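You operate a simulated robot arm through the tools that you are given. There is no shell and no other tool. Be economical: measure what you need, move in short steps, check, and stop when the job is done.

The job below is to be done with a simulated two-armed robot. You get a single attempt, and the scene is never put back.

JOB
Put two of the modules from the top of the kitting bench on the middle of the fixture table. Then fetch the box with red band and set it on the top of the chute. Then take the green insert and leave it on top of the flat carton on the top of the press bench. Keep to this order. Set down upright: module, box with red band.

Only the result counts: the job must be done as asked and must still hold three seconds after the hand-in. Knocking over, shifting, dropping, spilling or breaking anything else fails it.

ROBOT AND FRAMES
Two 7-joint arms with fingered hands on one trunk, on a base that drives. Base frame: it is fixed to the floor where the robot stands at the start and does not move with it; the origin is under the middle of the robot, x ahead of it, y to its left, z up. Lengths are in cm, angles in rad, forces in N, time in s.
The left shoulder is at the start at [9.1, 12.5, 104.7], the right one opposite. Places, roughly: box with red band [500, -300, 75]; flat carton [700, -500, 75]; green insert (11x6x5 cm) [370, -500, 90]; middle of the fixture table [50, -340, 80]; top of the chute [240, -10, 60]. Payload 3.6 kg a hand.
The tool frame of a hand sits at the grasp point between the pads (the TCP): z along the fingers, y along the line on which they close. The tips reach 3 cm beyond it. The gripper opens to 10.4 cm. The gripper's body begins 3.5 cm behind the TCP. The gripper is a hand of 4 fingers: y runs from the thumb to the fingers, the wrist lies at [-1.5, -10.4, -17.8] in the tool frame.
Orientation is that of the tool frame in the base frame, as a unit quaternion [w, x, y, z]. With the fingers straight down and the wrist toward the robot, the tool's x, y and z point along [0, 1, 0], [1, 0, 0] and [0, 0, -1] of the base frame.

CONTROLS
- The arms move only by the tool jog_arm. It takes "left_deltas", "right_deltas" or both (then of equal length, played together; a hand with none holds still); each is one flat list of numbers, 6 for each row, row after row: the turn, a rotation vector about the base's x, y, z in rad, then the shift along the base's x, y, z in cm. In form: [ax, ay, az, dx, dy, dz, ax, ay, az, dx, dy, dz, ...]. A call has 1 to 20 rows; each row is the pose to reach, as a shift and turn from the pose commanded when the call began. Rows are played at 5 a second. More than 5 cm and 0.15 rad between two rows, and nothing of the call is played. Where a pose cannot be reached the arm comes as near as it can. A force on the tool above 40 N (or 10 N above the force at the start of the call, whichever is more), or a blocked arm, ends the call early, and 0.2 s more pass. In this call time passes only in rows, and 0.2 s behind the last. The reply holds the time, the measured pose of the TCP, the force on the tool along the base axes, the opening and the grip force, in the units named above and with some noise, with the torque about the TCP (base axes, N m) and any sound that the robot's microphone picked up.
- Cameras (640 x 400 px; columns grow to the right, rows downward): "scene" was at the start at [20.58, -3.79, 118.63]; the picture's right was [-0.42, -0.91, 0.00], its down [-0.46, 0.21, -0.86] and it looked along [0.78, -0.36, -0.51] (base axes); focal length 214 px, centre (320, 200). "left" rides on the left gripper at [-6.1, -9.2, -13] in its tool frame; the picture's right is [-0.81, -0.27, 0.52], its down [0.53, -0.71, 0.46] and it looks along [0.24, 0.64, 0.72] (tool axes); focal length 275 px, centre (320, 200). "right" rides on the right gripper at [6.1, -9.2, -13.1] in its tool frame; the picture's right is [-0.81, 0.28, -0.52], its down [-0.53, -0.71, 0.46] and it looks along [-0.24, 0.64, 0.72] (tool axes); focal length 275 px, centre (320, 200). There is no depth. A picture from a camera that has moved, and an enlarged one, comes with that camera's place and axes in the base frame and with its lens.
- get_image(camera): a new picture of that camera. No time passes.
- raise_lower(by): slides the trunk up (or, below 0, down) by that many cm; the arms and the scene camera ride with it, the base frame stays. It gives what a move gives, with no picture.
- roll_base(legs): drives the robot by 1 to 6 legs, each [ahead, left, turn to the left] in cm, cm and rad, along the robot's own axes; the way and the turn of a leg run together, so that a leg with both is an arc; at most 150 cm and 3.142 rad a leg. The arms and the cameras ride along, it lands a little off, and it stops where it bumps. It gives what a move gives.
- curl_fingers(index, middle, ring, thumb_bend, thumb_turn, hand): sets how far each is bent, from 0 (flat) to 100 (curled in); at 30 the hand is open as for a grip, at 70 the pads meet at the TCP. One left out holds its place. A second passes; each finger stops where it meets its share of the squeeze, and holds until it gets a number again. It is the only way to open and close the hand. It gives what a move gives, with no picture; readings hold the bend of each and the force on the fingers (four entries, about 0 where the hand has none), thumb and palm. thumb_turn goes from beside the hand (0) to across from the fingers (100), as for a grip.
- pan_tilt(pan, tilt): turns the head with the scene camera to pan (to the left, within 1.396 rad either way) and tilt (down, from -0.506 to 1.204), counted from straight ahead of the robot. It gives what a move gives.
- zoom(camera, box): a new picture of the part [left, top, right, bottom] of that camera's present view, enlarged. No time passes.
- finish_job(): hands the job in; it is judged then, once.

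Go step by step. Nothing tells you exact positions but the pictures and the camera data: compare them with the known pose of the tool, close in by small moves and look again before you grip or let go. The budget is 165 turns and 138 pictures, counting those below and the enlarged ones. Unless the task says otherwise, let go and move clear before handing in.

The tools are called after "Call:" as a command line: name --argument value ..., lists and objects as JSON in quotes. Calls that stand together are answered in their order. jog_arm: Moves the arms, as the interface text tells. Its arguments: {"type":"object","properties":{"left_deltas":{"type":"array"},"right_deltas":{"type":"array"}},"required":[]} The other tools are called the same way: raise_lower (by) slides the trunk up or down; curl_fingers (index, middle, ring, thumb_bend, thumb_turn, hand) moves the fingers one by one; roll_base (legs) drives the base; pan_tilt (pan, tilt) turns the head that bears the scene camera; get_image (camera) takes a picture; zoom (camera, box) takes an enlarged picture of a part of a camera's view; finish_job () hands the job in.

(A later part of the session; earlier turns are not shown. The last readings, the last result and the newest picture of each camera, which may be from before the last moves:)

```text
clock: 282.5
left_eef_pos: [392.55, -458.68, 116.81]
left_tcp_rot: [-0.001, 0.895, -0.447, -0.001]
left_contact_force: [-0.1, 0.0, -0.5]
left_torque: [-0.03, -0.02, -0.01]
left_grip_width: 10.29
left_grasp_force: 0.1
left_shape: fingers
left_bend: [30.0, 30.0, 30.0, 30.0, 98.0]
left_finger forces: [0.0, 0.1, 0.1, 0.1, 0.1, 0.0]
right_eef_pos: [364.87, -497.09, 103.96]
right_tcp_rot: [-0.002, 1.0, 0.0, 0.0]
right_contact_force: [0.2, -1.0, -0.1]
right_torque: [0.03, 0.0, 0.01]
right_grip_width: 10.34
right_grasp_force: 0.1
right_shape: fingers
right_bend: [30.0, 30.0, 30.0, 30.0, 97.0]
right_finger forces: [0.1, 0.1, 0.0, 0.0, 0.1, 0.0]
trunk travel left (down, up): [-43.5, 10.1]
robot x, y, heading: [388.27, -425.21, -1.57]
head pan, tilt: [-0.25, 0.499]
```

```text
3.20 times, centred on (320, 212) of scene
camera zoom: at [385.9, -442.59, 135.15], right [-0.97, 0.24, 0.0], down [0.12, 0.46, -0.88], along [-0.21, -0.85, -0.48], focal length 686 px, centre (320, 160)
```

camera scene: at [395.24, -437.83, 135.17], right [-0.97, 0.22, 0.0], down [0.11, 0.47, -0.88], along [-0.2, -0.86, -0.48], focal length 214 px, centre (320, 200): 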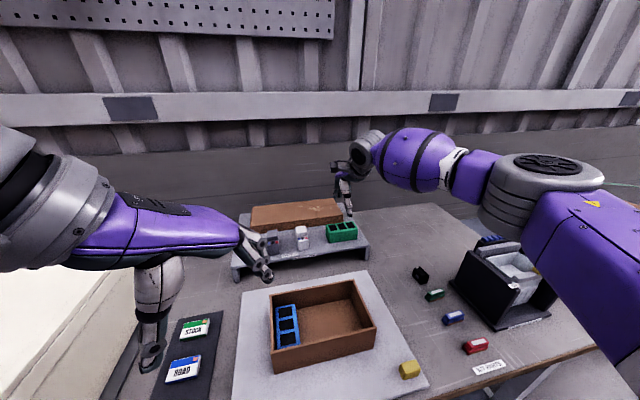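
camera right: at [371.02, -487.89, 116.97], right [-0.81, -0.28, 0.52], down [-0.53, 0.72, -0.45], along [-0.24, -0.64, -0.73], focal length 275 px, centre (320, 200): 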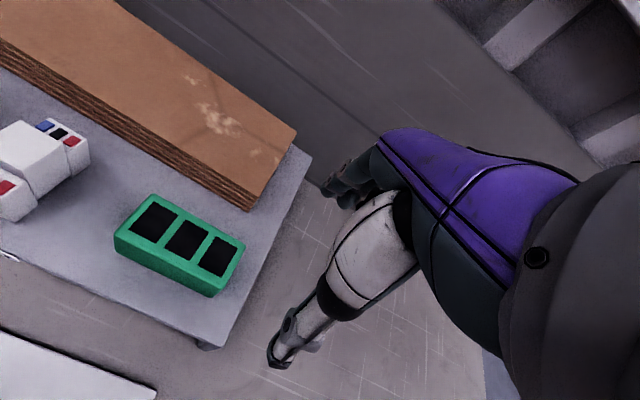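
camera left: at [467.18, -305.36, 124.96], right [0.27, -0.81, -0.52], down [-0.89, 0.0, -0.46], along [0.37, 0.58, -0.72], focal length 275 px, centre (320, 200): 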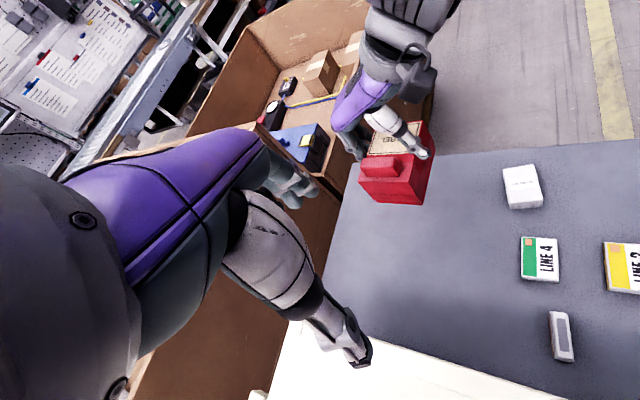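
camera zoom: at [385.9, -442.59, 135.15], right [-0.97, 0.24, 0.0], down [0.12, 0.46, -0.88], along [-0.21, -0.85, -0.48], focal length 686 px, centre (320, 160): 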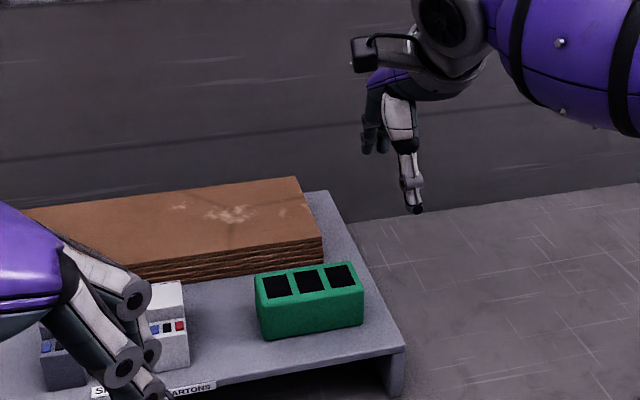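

I have a clear view now: the insert's top centre is at [373.3,-498.4,89.3], aligned with x, with a board just behind it at y≈-505. I'll partly pre-close the hand to avoid the board and move above the insert.

Call:
curl_fingers --hand "right" --index 42 --middle 42 --ring 42 --thumb_bend 40

Call:
jog_arm --right_deltas '[0, 0, 0, 4.2, -0.7, 0, 0, 0, 0, 8.4, -1.3, 0, 0, 0, 0, 8.4, -1.3, -4, 0, 0, 0, 8.4, -1.3, -8]'

Call:
get_image --camera "right"

Call:
zoom --camera "scene" --box '[240, 150, 400, 250]'

```text
clock: 283.5
left_eef_pos: [392.53, -458.53, 116.75]
left_tcp_rot: [-0.001, 0.895, -0.447, 0.0]
left_contact_force: [0.4, 0.1, -0.2]
left_torque: [-0.01, -0.04, 0.0]
left_grip_width: 10.34
left_grasp_force: 0.1
left_shape: fingers
left_bend: [30.0, 30.0, 30.0, 30.0, 98.0]
left_finger forces: [0.1, 0.1, 0.0, 0.0, 0.0, 0.1]
right_eef_pos: [364.86, -497.13, 103.98]
right_tcp_rot: [-0.003, 1.0, 0.001, 0.0]
right_contact_force: [0.0, -0.1, 0.2]
right_torque: [-0.01, 0.02, -0.01]
right_grip_width: 7.61
right_grasp_force: 0.0
right_shape: fingers
right_bend: [42.0, 42.0, 42.0, 40.0, 97.0]
right_finger forces: [0.0, 0.1, 0.0, 0.0, 0.0, 0.0]
trunk travel left (down, up): [-43.5, 10.1]
robot x, y, heading: [387.84, -425.41, -1.563]
head pan, tilt: [-0.25, 0.499]
```

```text
clock: 284.5
left_eef_pos: [392.48, -458.73, 116.8]
left_tcp_rot: [-0.001, 0.895, -0.447, 0.0]
left_contact_force: [-0.1, -0.3, 0.0]
left_torque: [-0.01, -0.01, -0.04]
left_grip_width: 10.29
left_grasp_force: 0.0
left_shape: fingers
left_bend: [30.0, 30.0, 30.0, 30.0, 98.0]
left_finger forces: [0.0, 0.1, 0.0, 0.0, 0.0, 0.1]
right_eef_pos: [370.48, -494.19, 96.75]
right_tcp_rot: [-0.002, 1.0, 0.0, 0.001]
right_contact_force: [-0.2, 0.7, -0.1]
right_torque: [0.0, 0.02, 0.0]
right_grip_width: 7.57
right_grasp_force: 0.0
right_shape: fingers
right_bend: [42.0, 42.0, 42.0, 40.0, 98.0]
right_finger forces: [0.0, 0.1, 0.0, 0.1, 0.1, 0.0]
right hand out of reach, approached as far as the arm can: row 1, 2, 3, 4
trunk travel left (down, up): [-43.5, 10.1]
robot x, y, heading: [388.21, -425.62, -1.569]
head pan, tilt: [-0.25, 0.499]
```

```text
32 pictures are left
camera right: at [376.69, -484.9, 109.65], right [-0.81, -0.28, 0.52], down [-0.53, 0.71, -0.45], along [-0.24, -0.64, -0.73], focal length 275 px, centre (320, 200)
```

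right: 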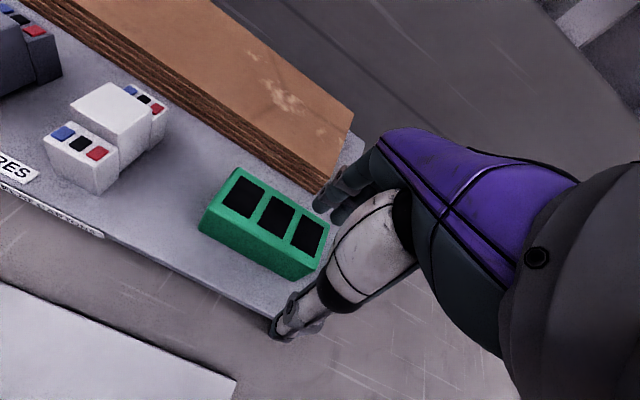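

```text
4.00 times, centred on (320, 200) of scene
camera zoom: at [385.94, -442.58, 135.15], right [-0.97, 0.24, 0.0], down [0.12, 0.46, -0.88], along [-0.21, -0.85, -0.48], focal length 858 px, centre (320, 200)
```

zoom: 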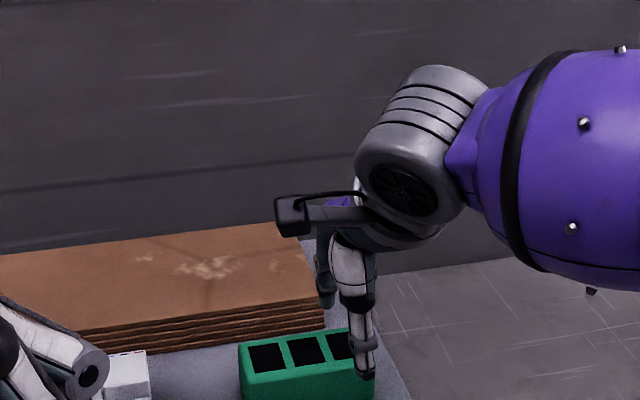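

The arm is again at its reach limit. I'll look down to see how much room there is between me and the bench.

Call:
pan_tilt --pan 0 --tilt 1.2

Call:
get_image --camera "scene"

```text
clock: 285.6
left_eef_pos: [392.66, -458.62, 116.62]
left_tcp_rot: [-0.001, 0.894, -0.447, -0.001]
left_contact_force: [0.5, 1.0, -0.4]
left_torque: [0.01, 0.02, 0.0]
left_grip_width: 10.31
left_grasp_force: 0.1
left_shape: fingers
left_bend: [30.0, 30.0, 30.0, 30.0, 98.0]
left_finger forces: [0.0, 0.0, 0.0, 0.1, 0.0, 0.0]
right_eef_pos: [370.7, -494.19, 96.76]
right_tcp_rot: [-0.001, 1.0, 0.0, 0.0]
right_contact_force: [0.6, 0.6, 0.2]
right_torque: [0.06, -0.03, -0.01]
right_grip_width: 7.57
right_grasp_force: 0.0
right_shape: fingers
right_bend: [42.0, 42.0, 42.0, 40.0, 98.0]
right_finger forces: [0.0, 0.0, 0.1, 0.0, 0.0, 0.1]
trunk travel left (down, up): [-43.5, 10.1]
robot x, y, heading: [388.14, -425.68, -1.568]
head pan, tilt: [0.0, 1.201]
```

```text
30 pictures are left
camera scene: at [388.16, -439.35, 129.79], right [-1.0, 0.0, 0.0], down [0.0, 0.93, -0.36], along [0.0, -0.36, -0.93], focal length 214 px, centre (320, 200)
```

scene: 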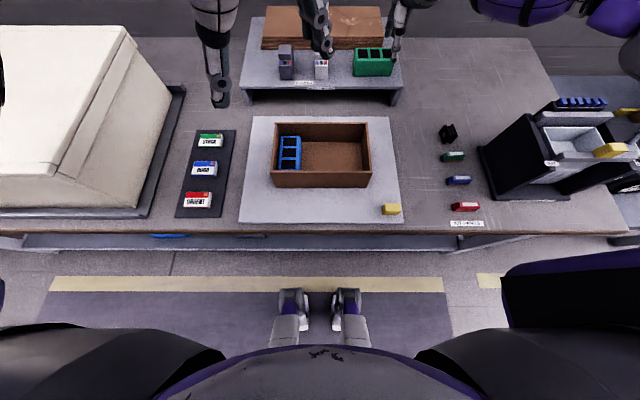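

The bench edge is near y≈-451 and my toes are 15 cm short of it, so there's room. I'll move 5 cm closer and re-aim the hand.

Call:
roll_base --legs '[[5.5, 0, 0]]'

Call:
raise_lower --by -4

Call:
pan_tilt --pan -0.2 --tilt 0.7

```text
clock: 286.5
left_eef_pos: [392.59, -464.3, 116.78]
left_tcp_rot: [-0.001, 0.894, -0.448, 0.0]
left_contact_force: [0.5, -0.3, 1.0]
left_torque: [0.02, -0.03, 0.0]
left_grip_width: 10.31
left_grasp_force: 0.2
left_shape: fingers
left_bend: [30.0, 30.0, 30.0, 30.0, 98.0]
left_finger forces: [0.0, 0.0, 0.0, 0.0, 0.0, 0.0]
right_eef_pos: [370.33, -499.71, 96.58]
right_tcp_rot: [-0.002, 1.0, -0.001, 0.0]
right_contact_force: [-0.2, -0.5, 0.2]
right_torque: [0.03, 0.0, 0.01]
right_grip_width: 7.55
right_grasp_force: 0.0
right_shape: fingers
right_bend: [42.0, 42.0, 42.0, 40.0, 98.0]
right_finger forces: [0.1, 0.1, 0.0, 0.0, 0.0, 0.0]
trunk travel left (down, up): [-43.5, 10.1]
robot x, y, heading: [388.14, -430.9, -1.57]
head pan, tilt: [0.0, 1.201]
```

```text
clock: 287.3
left_eef_pos: [392.44, -464.12, 112.78]
left_tcp_rot: [-0.001, 0.894, -0.448, 0.0]
left_contact_force: [-0.1, -0.4, 0.2]
left_torque: [-0.03, 0.02, 0.01]
left_grip_width: 10.28
left_grasp_force: 0.0
left_shape: fingers
left_bend: [30.0, 30.0, 30.0, 30.0, 98.0]
left_finger forces: [0.1, 0.0, 0.0, 0.0, 0.0, 0.1]
right_eef_pos: [370.5, -499.58, 92.82]
right_tcp_rot: [-0.002, 1.0, -0.001, 0.001]
right_contact_force: [0.2, 0.0, -0.5]
right_torque: [0.01, 0.0, 0.0]
right_grip_width: 7.55
right_grasp_force: 0.1
right_shape: fingers
right_bend: [42.0, 42.0, 42.0, 40.0, 98.0]
right_finger forces: [0.1, 0.1, 0.1, 0.0, 0.0, 0.0]
trunk travel left (down, up): [-39.5, 14.1]
robot x, y, heading: [387.72, -431.09, -1.572]
head pan, tilt: [0.0, 1.201]
```

```text
clock: 288.3
left_eef_pos: [392.53, -464.2, 112.77]
left_tcp_rot: [-0.001, 0.893, -0.449, 0.0]
left_contact_force: [-0.7, 0.6, 0.4]
left_torque: [0.01, 0.03, 0.01]
left_grip_width: 10.31
left_grasp_force: 0.0
left_shape: fingers
left_bend: [30.0, 30.0, 30.0, 30.0, 98.0]
left_finger forces: [0.0, 0.0, 0.0, 0.0, 0.0, 0.0]
right_eef_pos: [370.39, -499.6, 92.68]
right_tcp_rot: [-0.001, 1.0, -0.001, 0.0]
right_contact_force: [0.1, 0.3, 0.0]
right_torque: [-0.02, 0.02, -0.01]
right_grip_width: 7.58
right_grasp_force: 0.0
right_shape: fingers
right_bend: [42.0, 42.0, 42.0, 40.0, 98.0]
right_finger forces: [0.0, 0.0, 0.1, 0.1, 0.0, 0.1]
trunk travel left (down, up): [-39.5, 14.1]
robot x, y, heading: [387.98, -431.09, -1.572]
head pan, tilt: [-0.201, 0.7]
```

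Call:
jog_arm --right_deltas '[0, 0, 0, 0, 0, 3]'

```text
clock: 288.7
left_eef_pos: [392.43, -464.16, 112.7]
left_tcp_rot: [-0.001, 0.894, -0.448, 0.0]
left_contact_force: [0.3, -0.5, 0.1]
left_torque: [0.03, -0.02, -0.03]
left_grip_width: 10.27
left_grasp_force: 0.1
left_shape: fingers
left_bend: [30.0, 30.0, 30.0, 30.0, 98.0]
left_finger forces: [0.0, 0.1, 0.0, 0.0, 0.1, 0.0]
right_eef_pos: [370.51, -499.72, 95.83]
right_tcp_rot: [-0.003, 1.0, -0.001, 0.0]
right_contact_force: [-0.2, 0.2, 0.4]
right_torque: [-0.01, -0.01, -0.01]
right_grip_width: 7.57
right_grasp_force: 0.0
right_shape: fingers
right_bend: [42.0, 42.0, 42.0, 40.0, 98.0]
right_finger forces: [0.0, 0.1, 0.1, 0.1, 0.0, 0.0]
trunk travel left (down, up): [-39.5, 14.1]
robot x, y, heading: [387.85, -430.88, -1.572]
head pan, tilt: [-0.201, 0.7]
```

The commanded pose follows the measured one. Now I'll shift over the insert's centre and verify.

Call:
jog_arm --right_deltas '[0, 0, 0, 2.7, 1.3, -1]'

Call:
get_image --camera "right"

Call:
zoom --camera "scene" --box '[240, 120, 400, 220]'

```text
clock: 289.1
left_eef_pos: [392.51, -464.23, 112.87]
left_tcp_rot: [-0.001, 0.894, -0.449, 0.0]
left_contact_force: [-0.4, -0.3, 0.1]
left_torque: [0.02, 0.01, 0.0]
left_grip_width: 10.29
left_grasp_force: 0.1
left_shape: fingers
left_bend: [30.0, 30.0, 30.0, 30.0, 98.0]
left_finger forces: [0.0, 0.1, 0.0, 0.0, 0.0, 0.0]
right_eef_pos: [373.15, -498.19, 94.64]
right_tcp_rot: [-0.002, 1.0, -0.001, -0.001]
right_contact_force: [0.5, 0.5, 0.2]
right_torque: [-0.03, 0.0, 0.02]
right_grip_width: 7.55
right_grasp_force: 0.0
right_shape: fingers
right_bend: [42.0, 42.0, 42.0, 40.0, 98.0]
right_finger forces: [0.0, 0.1, 0.0, 0.0, 0.0, 0.1]
trunk travel left (down, up): [-39.5, 14.1]
robot x, y, heading: [388.39, -430.8, -1.571]
head pan, tilt: [-0.201, 0.7]
```

```text
29 pictures are left
camera right: at [379.31, -488.99, 107.63], right [-0.81, -0.28, 0.52], down [-0.53, 0.72, -0.45], along [-0.24, -0.64, -0.73], focal length 275 px, centre (320, 200)
```

right: 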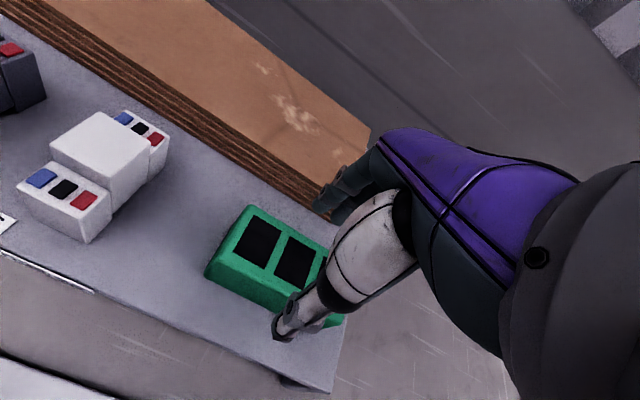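

```text
4.00 times, centred on (320, 170) of scene
camera zoom: at [386.49, -449.0, 129.0], right [-0.98, 0.2, 0.0], down [0.13, 0.63, -0.77], along [-0.15, -0.75, -0.64], focal length 858 px, centre (320, 320)
```

zoom: 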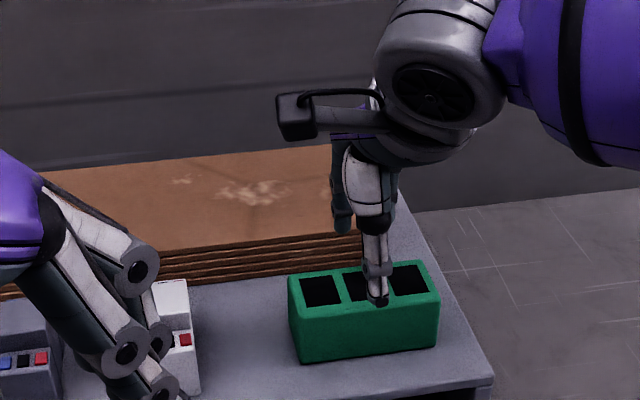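

There's more room to the board than I thought (y≈-507), so I'll open a bit wider and then descend around the insert.

Call:
curl_fingers --hand "right" --index 36 --middle 36 --ring 36 --thumb_bend 35

Call:
jog_arm --right_deltas '[0, 0, 0, 0, -0.4, -2, 0, 0, 0, 0, -0.4, -4, 0, 0, 0, 0, -0.4, -5.4, 0, 0, 0, 0, -0.4, -6.4]'

Call:
get_image --camera "right"

```text
clock: 290.1
left_eef_pos: [392.54, -464.19, 112.78]
left_tcp_rot: [-0.002, 0.894, -0.448, -0.001]
left_contact_force: [-0.4, 0.3, 0.2]
left_torque: [0.0, 0.01, -0.01]
left_grip_width: 10.34
left_grasp_force: 0.0
left_shape: fingers
left_bend: [30.0, 30.0, 30.0, 30.0, 98.0]
left_finger forces: [0.0, 0.0, 0.0, 0.0, 0.1, 0.0]
right_eef_pos: [373.2, -498.3, 94.54]
right_tcp_rot: [-0.002, 1.0, -0.001, 0.0]
right_contact_force: [0.6, -1.0, -0.1]
right_torque: [-0.01, 0.0, 0.02]
right_grip_width: 8.91
right_grasp_force: 0.0
right_shape: fingers
right_bend: [36.0, 36.0, 36.0, 35.0, 98.0]
right_finger forces: [0.0, 0.0, 0.0, 0.1, 0.0, 0.1]
trunk travel left (down, up): [-39.5, 14.1]
robot x, y, heading: [388.0, -430.89, -1.572]
head pan, tilt: [-0.201, 0.7]
```

```text
clock: 291.1
left_eef_pos: [392.5, -464.19, 112.69]
left_tcp_rot: [-0.001, 0.894, -0.448, 0.0]
left_contact_force: [0.2, 0.2, 0.1]
left_torque: [0.0, -0.03, 0.01]
left_grip_width: 10.29
left_grasp_force: 0.1
left_shape: fingers
left_bend: [30.0, 30.0, 30.0, 30.0, 98.0]
left_finger forces: [0.1, 0.0, 0.1, 0.0, 0.0, 0.0]
right_eef_pos: [372.91, -498.36, 88.4]
right_tcp_rot: [-0.002, 1.0, -0.001, 0.001]
right_contact_force: [0.4, 1.2, -0.4]
right_torque: [0.0, -0.01, -0.02]
right_grip_width: 8.87
right_grasp_force: 0.0
right_shape: fingers
right_bend: [36.0, 36.0, 36.0, 35.0, 98.0]
right_finger forces: [0.0, 0.1, 0.0, 0.0, 0.0, 0.0]
right hand out of reach, approached as far as the arm can: row 4
trunk travel left (down, up): [-39.5, 14.1]
robot x, y, heading: [388.44, -430.98, -1.57]
head pan, tilt: [-0.201, 0.7]
```

```text
27 pictures are left
camera right: at [378.92, -489.03, 101.39], right [-0.81, -0.28, 0.52], down [-0.53, 0.72, -0.45], along [-0.24, -0.64, -0.73], focal length 275 px, centre (320, 200)
```

right: 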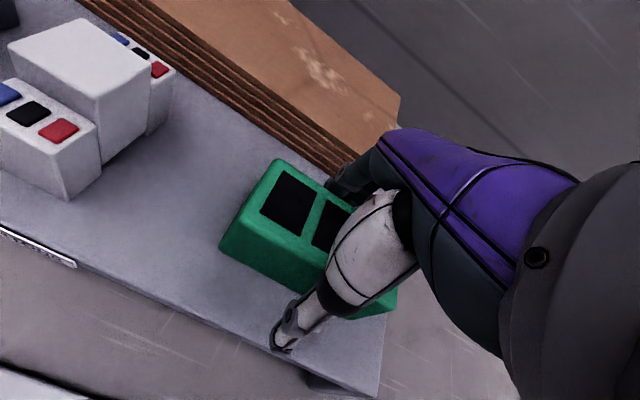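

The hand straddles the insert with no contact, so I'll close on it.

Call:
curl_fingers --hand "right" --index 70 --middle 70 --ring 70 --thumb_bend 70

Call:
jog_arm --right_deltas '[0, 0, 0, 0, 0, 1.5, 0, 0, 0, 0, 0.5, 4]'

Call:
get_image --camera "right"

```text
clock: 292.1
left_eef_pos: [392.53, -464.24, 112.71]
left_tcp_rot: [-0.001, 0.894, -0.449, 0.0]
left_contact_force: [-0.1, -0.4, -0.6]
left_torque: [0.0, -0.02, 0.01]
left_grip_width: 10.3
left_grasp_force: 0.0
left_shape: fingers
left_bend: [30.0, 30.0, 30.0, 30.0, 98.0]
left_finger forces: [0.0, 0.0, 0.1, 0.1, 0.0, 0.0]
right_eef_pos: [372.87, -498.26, 88.51]
right_tcp_rot: [-0.001, 1.0, -0.001, 0.0]
right_contact_force: [0.5, -0.7, 1.9]
right_torque: [-0.09, 0.03, 0.03]
right_grip_width: 5.07
right_grasp_force: 24.9
right_shape: fingers
right_bend: [57.0, 61.0, 61.0, 51.0, 94.0]
right_finger forces: [9.6, 8.7, 6.9, 0.0, 24.1, 0.0]
trunk travel left (down, up): [-39.5, 14.1]
robot x, y, heading: [387.88, -431.34, -1.573]
head pan, tilt: [-0.201, 0.7]
```

```text
clock: 292.7
left_eef_pos: [392.49, -464.31, 112.81]
left_tcp_rot: [-0.002, 0.894, -0.449, 0.0]
left_contact_force: [-0.8, -0.1, 0.6]
left_torque: [0.01, -0.01, 0.01]
left_grip_width: 10.32
left_grasp_force: 0.0
left_shape: fingers
left_bend: [30.0, 30.0, 30.0, 30.0, 98.0]
left_finger forces: [0.0, 0.0, 0.0, 0.0, 0.1, 0.1]
right_eef_pos: [372.66, -497.71, 92.4]
right_tcp_rot: [-0.003, 1.0, 0.001, 0.0]
right_contact_force: [-0.5, -0.1, -0.4]
right_torque: [0.03, -0.01, 0.0]
right_grip_width: 5.09
right_grasp_force: 24.5
right_shape: fingers
right_bend: [57.0, 61.0, 62.0, 51.0, 94.0]
right_finger forces: [9.5, 8.4, 6.4, 0.0, 24.2, 0.1]
trunk travel left (down, up): [-39.5, 14.1]
robot x, y, heading: [388.27, -431.16, -1.571]
head pan, tilt: [-0.201, 0.7]
```

```text
26 pictures are left
camera right: at [378.86, -488.48, 105.36], right [-0.81, -0.28, 0.52], down [-0.53, 0.72, -0.45], along [-0.24, -0.64, -0.73], focal length 275 px, centre (320, 200)
```

right: 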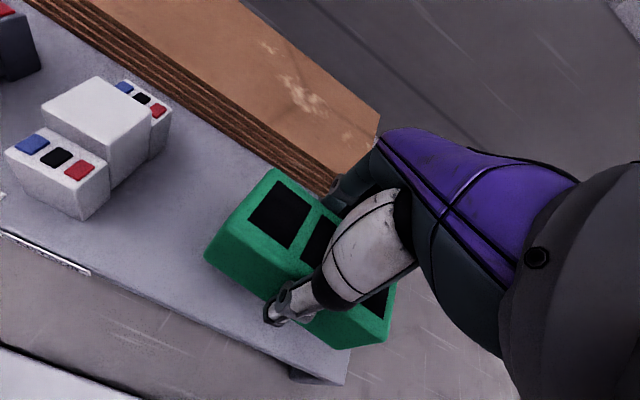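

The insert is held. I'll raise up, back away from the bench, and travel along the aisle to the press bench near [700,-500].

Call:
raise_lower --by 14

Call:
roll_base --legs '[[-50, 0, 0], [0, 140, 0], [0, 120, 0]]'

Call:
pan_tilt --pan 0.3 --tilt 0.5

Call:
get_image --camera "scene"

```text
clock: 294.3
left_eef_pos: [392.48, -464.23, 126.61]
left_tcp_rot: [-0.002, 0.894, -0.448, 0.0]
left_contact_force: [-0.7, -0.4, 0.5]
left_torque: [0.03, 0.03, 0.0]
left_grip_width: 10.31
left_grasp_force: 0.1
left_shape: fingers
left_bend: [30.0, 30.0, 30.0, 30.0, 98.0]
left_finger forces: [0.1, 0.0, 0.0, 0.0, 0.0, 0.0]
right_eef_pos: [372.77, -496.63, 126.97]
right_tcp_rot: [0.154, 0.988, -0.001, 0.001]
right_contact_force: [0.3, -0.4, -0.8]
right_torque: [0.01, 0.03, 0.01]
right_grip_width: 5.05
right_grasp_force: 24.3
right_shape: fingers
right_bend: [57.0, 61.0, 62.0, 51.0, 94.0]
right_finger forces: [9.5, 8.2, 6.3, 0.0, 24.1, 0.1]
trunk travel left (down, up): [-53.5, 0.1]
robot x, y, heading: [388.79, -431.31, -1.576]
head pan, tilt: [-0.201, 0.7]
```

```text
clock: 309.5
left_eef_pos: [651.78, -415.97, 126.72]
left_tcp_rot: [-0.001, 0.89, -0.456, -0.001]
left_contact_force: [0.8, 0.1, -0.5]
left_torque: [0.0, -0.01, 0.01]
left_grip_width: 10.3
left_grasp_force: 0.0
left_shape: fingers
left_bend: [30.0, 30.0, 30.0, 30.0, 98.0]
left_finger forces: [0.1, 0.1, 0.0, 0.0, 0.0, 0.0]
right_eef_pos: [631.56, -447.82, 127.27]
right_tcp_rot: [0.155, 0.988, -0.01, -0.001]
right_contact_force: [-0.1, 1.0, -0.9]
right_torque: [0.0, 0.0, -0.01]
right_grip_width: 5.09
right_grasp_force: 23.6
right_shape: fingers
right_bend: [57.0, 61.0, 62.0, 51.0, 94.0]
right_finger forces: [9.4, 8.2, 6.4, 0.0, 24.1, 0.0]
trunk travel left (down, up): [-53.5, 0.1]
robot x, y, heading: [647.74, -382.84, -1.588]
head pan, tilt: [-0.201, 0.7]
```

```text
clock: 310.5
left_eef_pos: [651.83, -415.89, 126.72]
left_tcp_rot: [-0.001, 0.89, -0.456, 0.0]
left_contact_force: [-1.0, 0.1, 1.1]
left_torque: [-0.01, -0.02, 0.02]
left_grip_width: 10.33
left_grasp_force: 0.0
left_shape: fingers
left_bend: [30.0, 30.0, 30.0, 30.0, 98.0]
left_finger forces: [0.0, 0.1, 0.0, 0.0, 0.1, 0.1]
right_eef_pos: [631.52, -447.72, 127.18]
right_tcp_rot: [0.155, 0.988, -0.009, 0.0]
right_contact_force: [0.1, -0.2, 0.5]
right_torque: [0.02, 0.02, 0.0]
right_grip_width: 5.11
right_grasp_force: 24.1
right_shape: fingers
right_bend: [57.0, 61.0, 62.0, 51.0, 94.0]
right_finger forces: [9.5, 8.1, 6.3, 0.0, 24.0, 0.0]
trunk travel left (down, up): [-53.5, 0.1]
robot x, y, heading: [647.99, -382.45, -1.59]
head pan, tilt: [0.3, 0.499]
```

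```text
25 pictures are left
camera scene: at [650.48, -391.66, 146.27], right [-0.96, -0.28, 0.0], down [-0.13, 0.46, -0.88], along [0.24, -0.84, -0.48], focal length 214 px, centre (320, 200)
```

scene: 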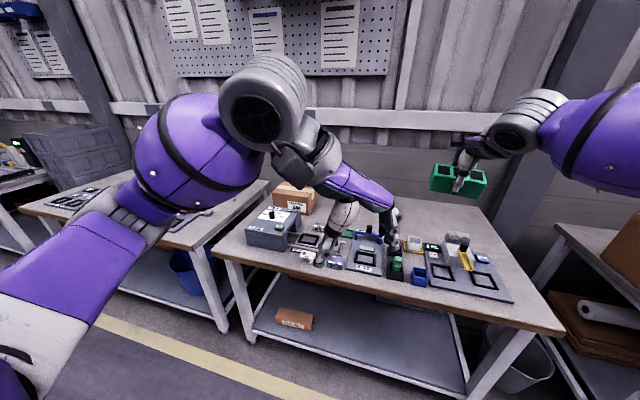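

Call:
zoom --camera "scene" --box '[170, 150, 410, 300]'

```text
2.67 times, centred on (290, 225) of scene
camera zoom: at [650.48, -391.66, 146.27], right [-0.96, -0.28, 0.0], down [-0.13, 0.46, -0.88], along [0.24, -0.84, -0.48], focal length 572 px, centre (400, 133)
```

zoom: 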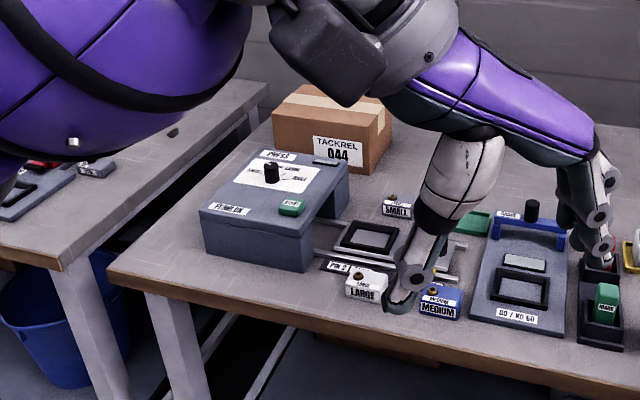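

The brown carton marked "TACKREL 044", behind the gray press at about [697,-499], is the flat carton. I'll move to where the right hand can reach over it.

Call:
roll_base --legs '[[0, 68, 0.02], [32, 0, 0]]'

Call:
pan_tilt --pan -0.2 --tilt 0.6

Call:
get_image --camera "scene"

Call:
get_image --camera "right"

```text
clock: 315.9
left_eef_pos: [719.13, -448.11, 126.7]
left_tcp_rot: [-0.002, 0.894, -0.448, 0.0]
left_contact_force: [0.4, 0.3, -0.5]
left_torque: [-0.01, -0.01, 0.02]
left_grip_width: 10.3
left_grasp_force: 0.1
left_shape: fingers
left_bend: [30.0, 30.0, 30.0, 30.0, 98.0]
left_finger forces: [0.0, 0.1, 0.0, 0.1, 0.0, 0.1]
right_eef_pos: [699.45, -480.52, 127.25]
right_tcp_rot: [0.154, 0.988, 0.0, -0.001]
right_contact_force: [-0.1, 0.4, -0.7]
right_torque: [0.01, 0.01, 0.02]
right_grip_width: 5.09
right_grasp_force: 23.9
right_shape: fingers
right_bend: [57.0, 61.0, 62.0, 51.0, 94.0]
right_finger forces: [9.5, 8.2, 6.4, 0.1, 24.1, 0.0]
trunk travel left (down, up): [-53.5, 0.1]
robot x, y, heading: [714.92, -414.86, -1.57]
head pan, tilt: [0.3, 0.499]
```

```text
clock: 316.8
left_eef_pos: [719.2, -448.2, 126.75]
left_tcp_rot: [-0.001, 0.894, -0.448, -0.001]
left_contact_force: [-1.0, 0.3, 0.1]
left_torque: [-0.02, -0.03, -0.06]
left_grip_width: 10.3
left_grasp_force: 0.0
left_shape: fingers
left_bend: [30.0, 30.0, 30.0, 30.0, 98.0]
left_finger forces: [0.0, 0.1, 0.0, 0.0, 0.1, 0.0]
right_eef_pos: [699.44, -480.41, 127.31]
right_tcp_rot: [0.155, 0.988, -0.001, 0.001]
right_contact_force: [0.1, 0.5, -1.2]
right_torque: [-0.01, 0.0, 0.02]
right_grip_width: 5.08
right_grasp_force: 24.2
right_shape: fingers
right_bend: [57.0, 61.0, 62.0, 51.0, 94.0]
right_finger forces: [9.5, 8.2, 6.2, 0.0, 24.0, 0.0]
trunk travel left (down, up): [-53.5, 0.1]
robot x, y, heading: [714.79, -415.12, -1.572]
head pan, tilt: [-0.201, 0.6]
```

```text
23 pictures are left
camera scene: at [713.02, -423.93, 145.37], right [-0.98, 0.2, 0.0], down [0.11, 0.55, -0.83], along [-0.16, -0.81, -0.56], focal length 214 px, centre (320, 200)
```

scene: 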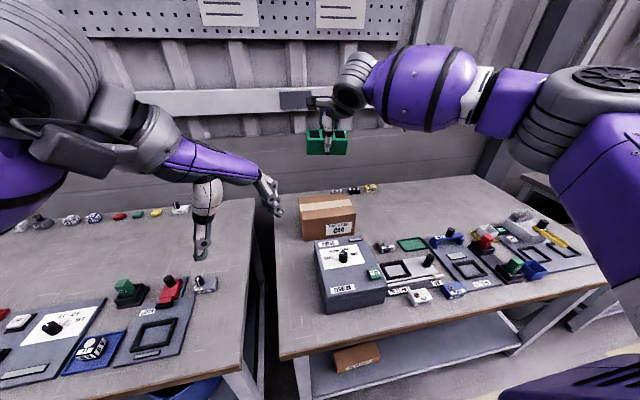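

```text
22 pictures are left
camera right: at [705.63, -467.61, 136.71], right [-0.81, -0.1, 0.58], down [-0.53, 0.54, -0.65], along [-0.24, -0.84, -0.49], focal length 275 px, centre (320, 200)
```

right: 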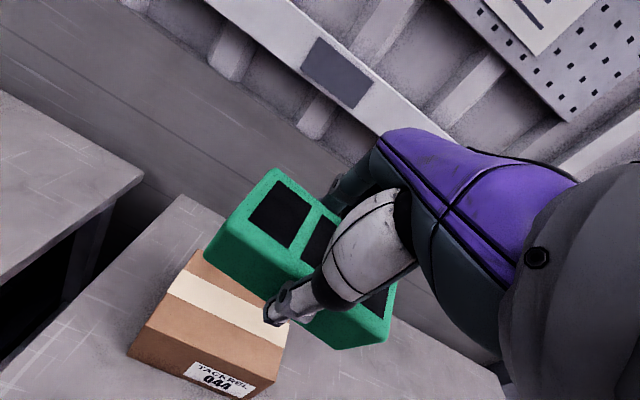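

The carton's top centre is at about [696.4,-497.6,90.4]. I'll drive 15 cm closer, lower the trunk, and level the tilted insert while still high.

Call:
roll_base --legs '[[15, 0, 0]]'

Call:
raise_lower --by -9

Call:
jog_arm --right_deltas '[0.104, 0, 0, 0, 0, -1, 0.208, 0, 0, 0, 0, -2, 0.311, 0, 0, 0, 0, -3]'

```text
clock: 318.2
left_eef_pos: [719.0, -459.28, 126.66]
left_tcp_rot: [-0.002, 0.895, -0.447, -0.001]
left_contact_force: [0.7, 0.1, 0.7]
left_torque: [-0.03, -0.02, -0.01]
left_grip_width: 10.31
left_grasp_force: 0.0
left_shape: fingers
left_bend: [30.0, 30.0, 30.0, 30.0, 98.0]
left_finger forces: [0.1, 0.0, 0.0, 0.0, 0.1, 0.0]
right_eef_pos: [699.47, -491.52, 126.91]
right_tcp_rot: [0.153, 0.988, -0.001, 0.0]
right_contact_force: [0.4, 0.7, 0.4]
right_torque: [-0.01, -0.02, 0.02]
right_grip_width: 5.07
right_grasp_force: 24.0
right_shape: fingers
right_bend: [57.0, 61.0, 62.0, 51.0, 94.0]
right_finger forces: [9.5, 8.2, 6.2, 0.0, 24.1, 0.1]
trunk travel left (down, up): [-53.5, 0.1]
robot x, y, heading: [714.66, -426.16, -1.572]
head pan, tilt: [-0.201, 0.6]
stopped in leg 1: the robot was blocked; the commanded pose is now the measured one
```

```text
clock: 319.4
left_eef_pos: [719.1, -459.24, 117.69]
left_tcp_rot: [-0.001, 0.894, -0.448, 0.001]
left_contact_force: [0.4, -0.3, -0.6]
left_torque: [-0.03, -0.01, 0.02]
left_grip_width: 10.29
left_grasp_force: 0.1
left_shape: fingers
left_bend: [30.0, 30.0, 30.0, 30.0, 98.0]
left_finger forces: [0.0, 0.0, 0.0, 0.0, 0.1, 0.1]
right_eef_pos: [699.49, -491.44, 118.0]
right_tcp_rot: [0.154, 0.988, -0.001, 0.001]
right_contact_force: [-0.5, 0.2, 0.1]
right_torque: [0.02, -0.01, -0.03]
right_grip_width: 5.06
right_grasp_force: 24.4
right_shape: fingers
right_bend: [57.0, 61.0, 62.0, 51.0, 94.0]
right_finger forces: [9.6, 8.2, 6.3, 0.0, 24.0, 0.0]
trunk travel left (down, up): [-44.5, 9.1]
robot x, y, heading: [714.8, -426.16, -1.571]
head pan, tilt: [-0.201, 0.6]
```

```text
clock: 320.2
left_eef_pos: [719.1, -459.5, 117.66]
left_tcp_rot: [-0.003, 0.894, -0.447, -0.001]
left_contact_force: [0.4, -0.7, 0.0]
left_torque: [0.06, 0.01, -0.02]
left_grip_width: 10.3
left_grasp_force: 0.1
left_shape: fingers
left_bend: [30.0, 30.0, 30.0, 30.0, 98.0]
left_finger forces: [0.1, 0.0, 0.1, 0.0, 0.0, 0.0]
right_eef_pos: [699.48, -491.55, 115.02]
right_tcp_rot: [-0.001, 1.0, -0.001, 0.001]
right_contact_force: [0.5, 0.3, -0.8]
right_torque: [0.0, 0.01, 0.0]
right_grip_width: 5.06
right_grasp_force: 23.6
right_shape: fingers
right_bend: [57.0, 61.0, 62.0, 51.0, 94.0]
right_finger forces: [9.4, 8.0, 6.3, 0.0, 23.6, 0.0]
trunk travel left (down, up): [-44.5, 9.1]
robot x, y, heading: [714.63, -426.5, -1.569]
head pan, tilt: [-0.201, 0.6]
```

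The base touched the bench and stopped, so I'll ease back 1 cm. The insert is level again; I'll check the view before extending over the carton.

Call:
roll_base --legs '[[-1, 0, 0]]'

Call:
jog_arm --right_deltas '[0, 0, 0, -1.5, -2, -2, 0, 0, 0, -3, -4.2, -5, 0, 0, 0, -3, -4.5, -9, 0, 0, 0, -3, -4.5, -12]'

Call:
get_image --camera "right"

Call:
zoom --camera "scene" --box '[220, 120, 420, 300]'

```text
clock: 321.0
left_eef_pos: [719.2, -458.43, 117.78]
left_tcp_rot: [-0.003, 0.894, -0.448, 0.0]
left_contact_force: [-0.4, 0.3, 0.0]
left_torque: [0.01, 0.0, -0.01]
left_grip_width: 10.3
left_grasp_force: 0.1
left_shape: fingers
left_bend: [30.0, 30.0, 30.0, 30.0, 98.0]
left_finger forces: [0.0, 0.0, 0.0, 0.0, 0.0, 0.1]
right_eef_pos: [699.47, -490.6, 114.96]
right_tcp_rot: [-0.001, 1.0, -0.002, 0.001]
right_contact_force: [0.1, 0.6, -0.2]
right_torque: [-0.01, 0.03, -0.01]
right_grip_width: 5.08
right_grasp_force: 23.2
right_shape: fingers
right_bend: [57.0, 61.0, 62.0, 51.0, 94.0]
right_finger forces: [9.5, 8.0, 6.3, 0.0, 23.7, 0.0]
trunk travel left (down, up): [-44.5, 9.1]
robot x, y, heading: [714.42, -425.02, -1.569]
head pan, tilt: [-0.201, 0.6]
```

```text
clock: 322.0
left_eef_pos: [719.13, -458.49, 117.66]
left_tcp_rot: [-0.002, 0.894, -0.448, 0.0]
left_contact_force: [0.0, -0.6, 1.0]
left_torque: [-0.02, 0.0, 0.03]
left_grip_width: 10.33
left_grasp_force: 0.0
left_shape: fingers
left_bend: [30.0, 30.0, 30.0, 30.0, 98.0]
left_finger forces: [0.1, 0.1, 0.0, 0.0, 0.1, 0.1]
right_eef_pos: [696.27, -494.39, 102.92]
right_tcp_rot: [-0.002, 1.0, -0.002, 0.0]
right_contact_force: [-0.5, 0.0, -0.5]
right_torque: [-0.04, -0.01, 0.0]
right_grip_width: 5.05
right_grasp_force: 23.6
right_shape: fingers
right_bend: [57.0, 61.0, 62.0, 51.0, 94.0]
right_finger forces: [9.5, 7.9, 6.2, 0.1, 23.6, 0.0]
right hand out of reach, approached as far as the arm can: row 2, 3, 4
trunk travel left (down, up): [-44.5, 9.1]
robot x, y, heading: [714.44, -425.32, -1.57]
head pan, tilt: [-0.201, 0.6]
```

```text
21 pictures are left
camera right: at [702.36, -485.2, 115.94], right [-0.81, -0.27, 0.52], down [-0.53, 0.72, -0.45], along [-0.25, -0.64, -0.73], focal length 275 px, centre (320, 200)
```

right: 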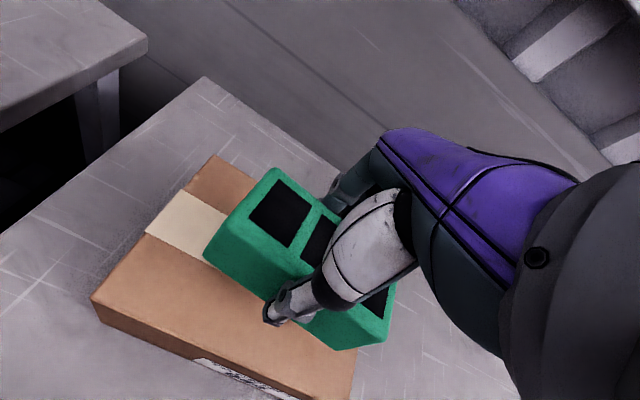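

```text
2.22 times, centred on (320, 210) of scene
camera zoom: at [712.99, -441.67, 135.39], right [-0.98, 0.2, 0.0], down [0.11, 0.55, -0.82], along [-0.16, -0.81, -0.57], focal length 477 px, centre (320, 178)
```

zoom: 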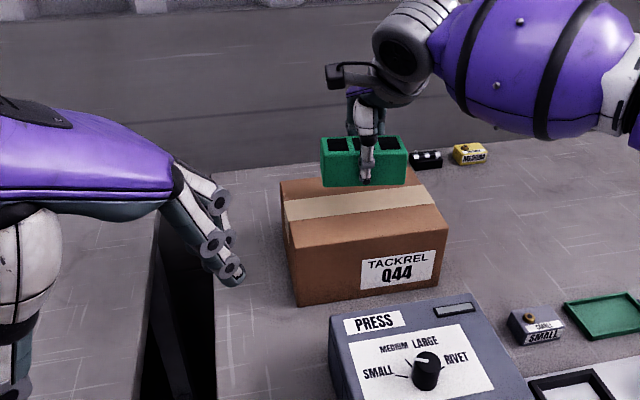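

The carton top spans x 685–707, y −489 to −505.5, z 90.4. I'll lower the trunk a bit and reach slightly farther to centre the insert.

Call:
raise_lower --by -5

Call:
jog_arm --right_deltas '[0, 0, 0, 0, -1.2, -0.5, 0, 0, 0, 0, -2.4, -1]'

Call:
zoom --camera "scene" --box '[240, 120, 400, 240]'

```text
clock: 322.9
left_eef_pos: [719.24, -458.44, 112.71]
left_tcp_rot: [-0.002, 0.894, -0.448, 0.0]
left_contact_force: [0.3, 0.3, 0.7]
left_torque: [0.0, 0.0, 0.02]
left_grip_width: 10.27
left_grasp_force: 0.0
left_shape: fingers
left_bend: [30.0, 30.0, 30.0, 30.0, 98.0]
left_finger forces: [0.0, 0.0, 0.0, 0.1, 0.0, 0.0]
right_eef_pos: [695.96, -494.58, 97.99]
right_tcp_rot: [0.0, 1.0, -0.002, 0.001]
right_contact_force: [-0.8, 0.3, -0.4]
right_torque: [-0.01, 0.03, 0.01]
right_grip_width: 5.07
right_grasp_force: 23.5
right_shape: fingers
right_bend: [57.0, 61.0, 62.0, 51.0, 94.0]
right_finger forces: [9.4, 7.8, 6.2, 0.0, 23.5, 0.0]
trunk travel left (down, up): [-39.5, 14.1]
robot x, y, heading: [714.48, -424.74, -1.571]
head pan, tilt: [-0.201, 0.6]
```

```text
clock: 323.5
left_eef_pos: [719.11, -458.3, 112.77]
left_tcp_rot: [0.0, 0.894, -0.448, 0.001]
left_contact_force: [0.0, -0.3, -0.4]
left_torque: [0.01, -0.02, 0.03]
left_grip_width: 10.34
left_grasp_force: 0.0
left_shape: fingers
left_bend: [30.0, 30.0, 30.0, 30.0, 98.0]
left_finger forces: [0.1, 0.0, 0.0, 0.0, 0.0, 0.0]
right_eef_pos: [695.28, -496.07, 96.64]
right_tcp_rot: [-0.002, 1.0, -0.003, 0.0]
right_contact_force: [0.0, 0.8, -0.4]
right_torque: [0.0, -0.01, -0.04]
right_grip_width: 5.04
right_grasp_force: 23.5
right_shape: fingers
right_bend: [57.0, 61.0, 62.0, 51.0, 94.0]
right_finger forces: [9.5, 7.9, 6.3, 0.1, 23.8, 0.0]
right hand out of reach, approached as far as the arm can: row 2
trunk travel left (down, up): [-39.5, 14.1]
robot x, y, heading: [714.72, -425.17, -1.572]
head pan, tilt: [-0.201, 0.6]
```

```text
3.33 times, centred on (320, 180) of scene
camera zoom: at [712.99, -443.43, 129.87], right [-0.98, 0.2, 0.0], down [0.11, 0.55, -0.83], along [-0.16, -0.81, -0.56], focal length 715 px, centre (320, 267)
```

zoom: 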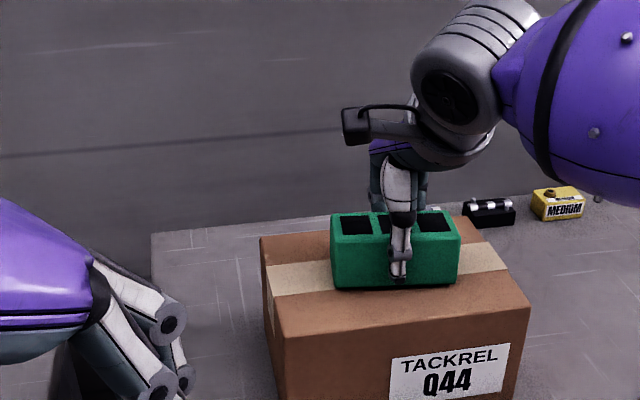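

Nicely centred over the carton. Lowering gently with the trunk.

Call:
raise_lower --by -1.2

Call:
jog_arm --right_deltas '[0, 0, 0, 0, 0, -0.4, 0, 0, 0, 0, 0, -0.7]'

```text
clock: 324.1
left_eef_pos: [719.27, -458.15, 111.62]
left_tcp_rot: [0.0, 0.894, -0.448, 0.0]
left_contact_force: [0.5, -0.7, 0.3]
left_torque: [-0.02, -0.02, -0.01]
left_grip_width: 10.31
left_grasp_force: 0.2
left_shape: fingers
left_bend: [30.0, 30.0, 30.0, 30.0, 98.0]
left_finger forces: [0.0, 0.0, 0.0, 0.0, 0.0, 0.1]
right_eef_pos: [695.38, -496.08, 96.33]
right_tcp_rot: [0.005, 1.0, -0.002, 0.001]
right_contact_force: [-2.2, 0.9, 32.6]
right_torque: [-0.61, 0.3, 0.0]
right_grip_width: 5.16
right_grasp_force: 29.3
right_shape: fingers
right_bend: [58.0, 62.0, 62.0, 51.0, 93.0]
right_finger forces: [10.6, 10.4, 8.2, 0.1, 29.2, 0.1]
trunk travel left (down, up): [-38.3, 15.3]
robot x, y, heading: [715.11, -424.95, -1.572]
head pan, tilt: [-0.201, 0.6]
```

```text
clock: 324.6
left_eef_pos: [719.09, -458.19, 111.48]
left_tcp_rot: [-0.001, 0.894, -0.448, 0.001]
left_contact_force: [0.4, -0.5, -0.3]
left_torque: [0.0, -0.03, 0.05]
left_grip_width: 10.3
left_grasp_force: 0.1
left_shape: fingers
left_bend: [30.0, 30.0, 30.0, 30.0, 98.0]
left_finger forces: [0.0, 0.0, 0.0, 0.0, 0.0, 0.1]
right_eef_pos: [695.34, -496.37, 96.39]
right_tcp_rot: [0.01, 1.0, -0.001, 0.003]
right_contact_force: [-1.6, 7.7, 19.4]
right_torque: [0.01, 0.13, -0.01]
right_grip_width: 5.15
right_grasp_force: 26.2
right_shape: fingers
right_bend: [59.0, 63.0, 63.0, 51.0, 93.0]
right_finger forces: [8.8, 7.5, 5.8, 0.0, 30.0, 0.0]
trunk travel left (down, up): [-38.3, 15.3]
robot x, y, heading: [714.77, -425.03, -1.567]
head pan, tilt: [-0.201, 0.6]
stopped in row 2 (right hand): the force on the tool passed its limit (the readings are from after the stop); the commanded pose is now the measured one
```

Contact at z≈96.4. I'll relieve the pressure.

Call:
jog_arm --right_deltas '[0, 0, 0, 0, 0, 0.3]'

```text
clock: 325.0
left_eef_pos: [719.1, -458.26, 111.56]
left_tcp_rot: [-0.001, 0.894, -0.448, 0.0]
left_contact_force: [-0.1, -0.2, 0.1]
left_torque: [0.01, 0.02, -0.03]
left_grip_width: 10.31
left_grasp_force: 0.1
left_shape: fingers
left_bend: [30.0, 30.0, 30.0, 30.0, 98.0]
left_finger forces: [0.0, 0.0, 0.0, 0.0, 0.0, 0.0]
right_eef_pos: [695.36, -496.3, 96.55]
right_tcp_rot: [0.008, 1.0, -0.001, 0.001]
right_contact_force: [-0.5, 1.0, 16.9]
right_torque: [-0.21, 0.14, 0.04]
right_grip_width: 5.14
right_grasp_force: 26.3
right_shape: fingers
right_bend: [59.0, 63.0, 63.0, 51.0, 93.0]
right_finger forces: [10.2, 8.5, 6.8, 0.1, 27.2, 0.1]
trunk travel left (down, up): [-38.3, 15.3]
robot x, y, heading: [714.86, -425.1, -1.572]
head pan, tilt: [-0.201, 0.6]
```

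Call:
jog_arm --right_deltas '[0, 0, 0, 0, 0, 0.35]'

Call:
zoom --camera "scene" --box '[240, 120, 400, 240]'

```text
clock: 325.4
left_eef_pos: [719.14, -458.28, 111.51]
left_tcp_rot: [-0.001, 0.894, -0.448, -0.001]
left_contact_force: [-0.3, 0.2, 0.4]
left_torque: [-0.05, -0.02, 0.03]
left_grip_width: 10.31
left_grasp_force: 0.1
left_shape: fingers
left_bend: [30.0, 30.0, 30.0, 30.0, 98.0]
left_finger forces: [0.0, 0.1, 0.0, 0.0, 0.0, 0.0]
right_eef_pos: [695.39, -496.3, 96.51]
right_tcp_rot: [0.007, 1.0, -0.002, 0.001]
right_contact_force: [1.1, -0.6, 10.9]
right_torque: [-0.16, 0.1, 0.02]
right_grip_width: 5.14
right_grasp_force: 25.3
right_shape: fingers
right_bend: [59.0, 63.0, 63.0, 51.0, 93.0]
right_finger forces: [10.1, 8.3, 6.6, 0.1, 25.3, 0.1]
trunk travel left (down, up): [-38.3, 15.3]
robot x, y, heading: [714.91, -424.83, -1.567]
head pan, tilt: [-0.201, 0.6]
```

```text
3.33 times, centred on (320, 180) of scene
camera zoom: at [713.03, -443.68, 128.62], right [-0.98, 0.2, 0.0], down [0.11, 0.55, -0.83], along [-0.16, -0.81, -0.56], focal length 715 px, centre (320, 267)
```

zoom: 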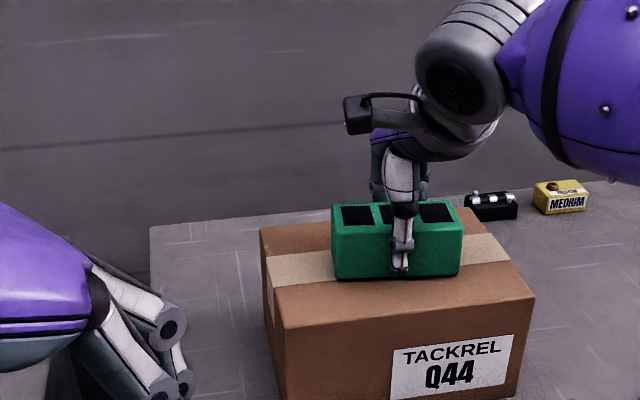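

Call:
jog_arm --right_deltas '[0, 0, 0, 0, 0, 0.35]'

Call:
curl_fingers --hand "right" --index 36 --middle 36 --ring 36 --thumb_bend 34

Call:
zoom --camera "scene" --box '[240, 120, 400, 240]'

```text
clock: 325.8
left_eef_pos: [719.04, -458.49, 111.58]
left_tcp_rot: [-0.002, 0.894, -0.448, 0.001]
left_contact_force: [0.3, 0.3, 0.5]
left_torque: [0.01, 0.0, -0.01]
left_grip_width: 10.28
left_grasp_force: 0.0
left_shape: fingers
left_bend: [30.0, 30.0, 30.0, 30.0, 98.0]
left_finger forces: [0.0, 0.0, 0.1, 0.0, 0.0, 0.0]
right_eef_pos: [695.45, -496.29, 96.71]
right_tcp_rot: [0.003, 1.0, -0.001, 0.001]
right_contact_force: [0.2, -0.3, 1.1]
right_torque: [-0.03, 0.02, 0.0]
right_grip_width: 5.09
right_grasp_force: 24.0
right_shape: fingers
right_bend: [58.0, 63.0, 63.0, 51.0, 93.0]
right_finger forces: [9.7, 7.6, 6.3, 0.1, 23.6, 0.1]
trunk travel left (down, up): [-38.3, 15.3]
robot x, y, heading: [714.67, -425.24, -1.574]
head pan, tilt: [-0.201, 0.6]
```

```text
clock: 326.8
left_eef_pos: [719.24, -458.37, 111.46]
left_tcp_rot: [-0.001, 0.894, -0.448, 0.0]
left_contact_force: [0.8, 0.7, -1.0]
left_torque: [-0.03, -0.01, -0.01]
left_grip_width: 10.29
left_grasp_force: 0.0
left_shape: fingers
left_bend: [30.0, 30.0, 30.0, 30.0, 98.0]
left_finger forces: [0.1, 0.1, 0.1, 0.0, 0.0, 0.0]
right_eef_pos: [695.47, -496.31, 96.93]
right_tcp_rot: [0.007, 1.0, -0.001, 0.002]
right_contact_force: [-0.7, 0.0, 0.1]
right_torque: [0.01, -0.02, 0.04]
right_grip_width: 9.03
right_grasp_force: 0.0
right_shape: fingers
right_bend: [36.0, 36.0, 36.0, 34.0, 97.0]
right_finger forces: [0.0, 0.0, 0.1, 0.0, 0.0, 0.1]
trunk travel left (down, up): [-38.3, 15.3]
robot x, y, heading: [715.14, -425.37, -1.574]
head pan, tilt: [-0.201, 0.6]
```

```text
3.33 times, centred on (320, 180) of scene
camera zoom: at [712.99, -443.78, 128.62], right [-0.98, 0.2, 0.0], down [0.11, 0.55, -0.83], along [-0.16, -0.81, -0.56], focal length 715 px, centre (320, 267)
```

zoom: 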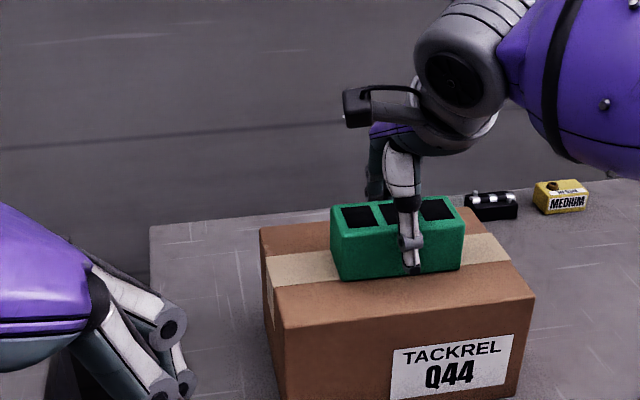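

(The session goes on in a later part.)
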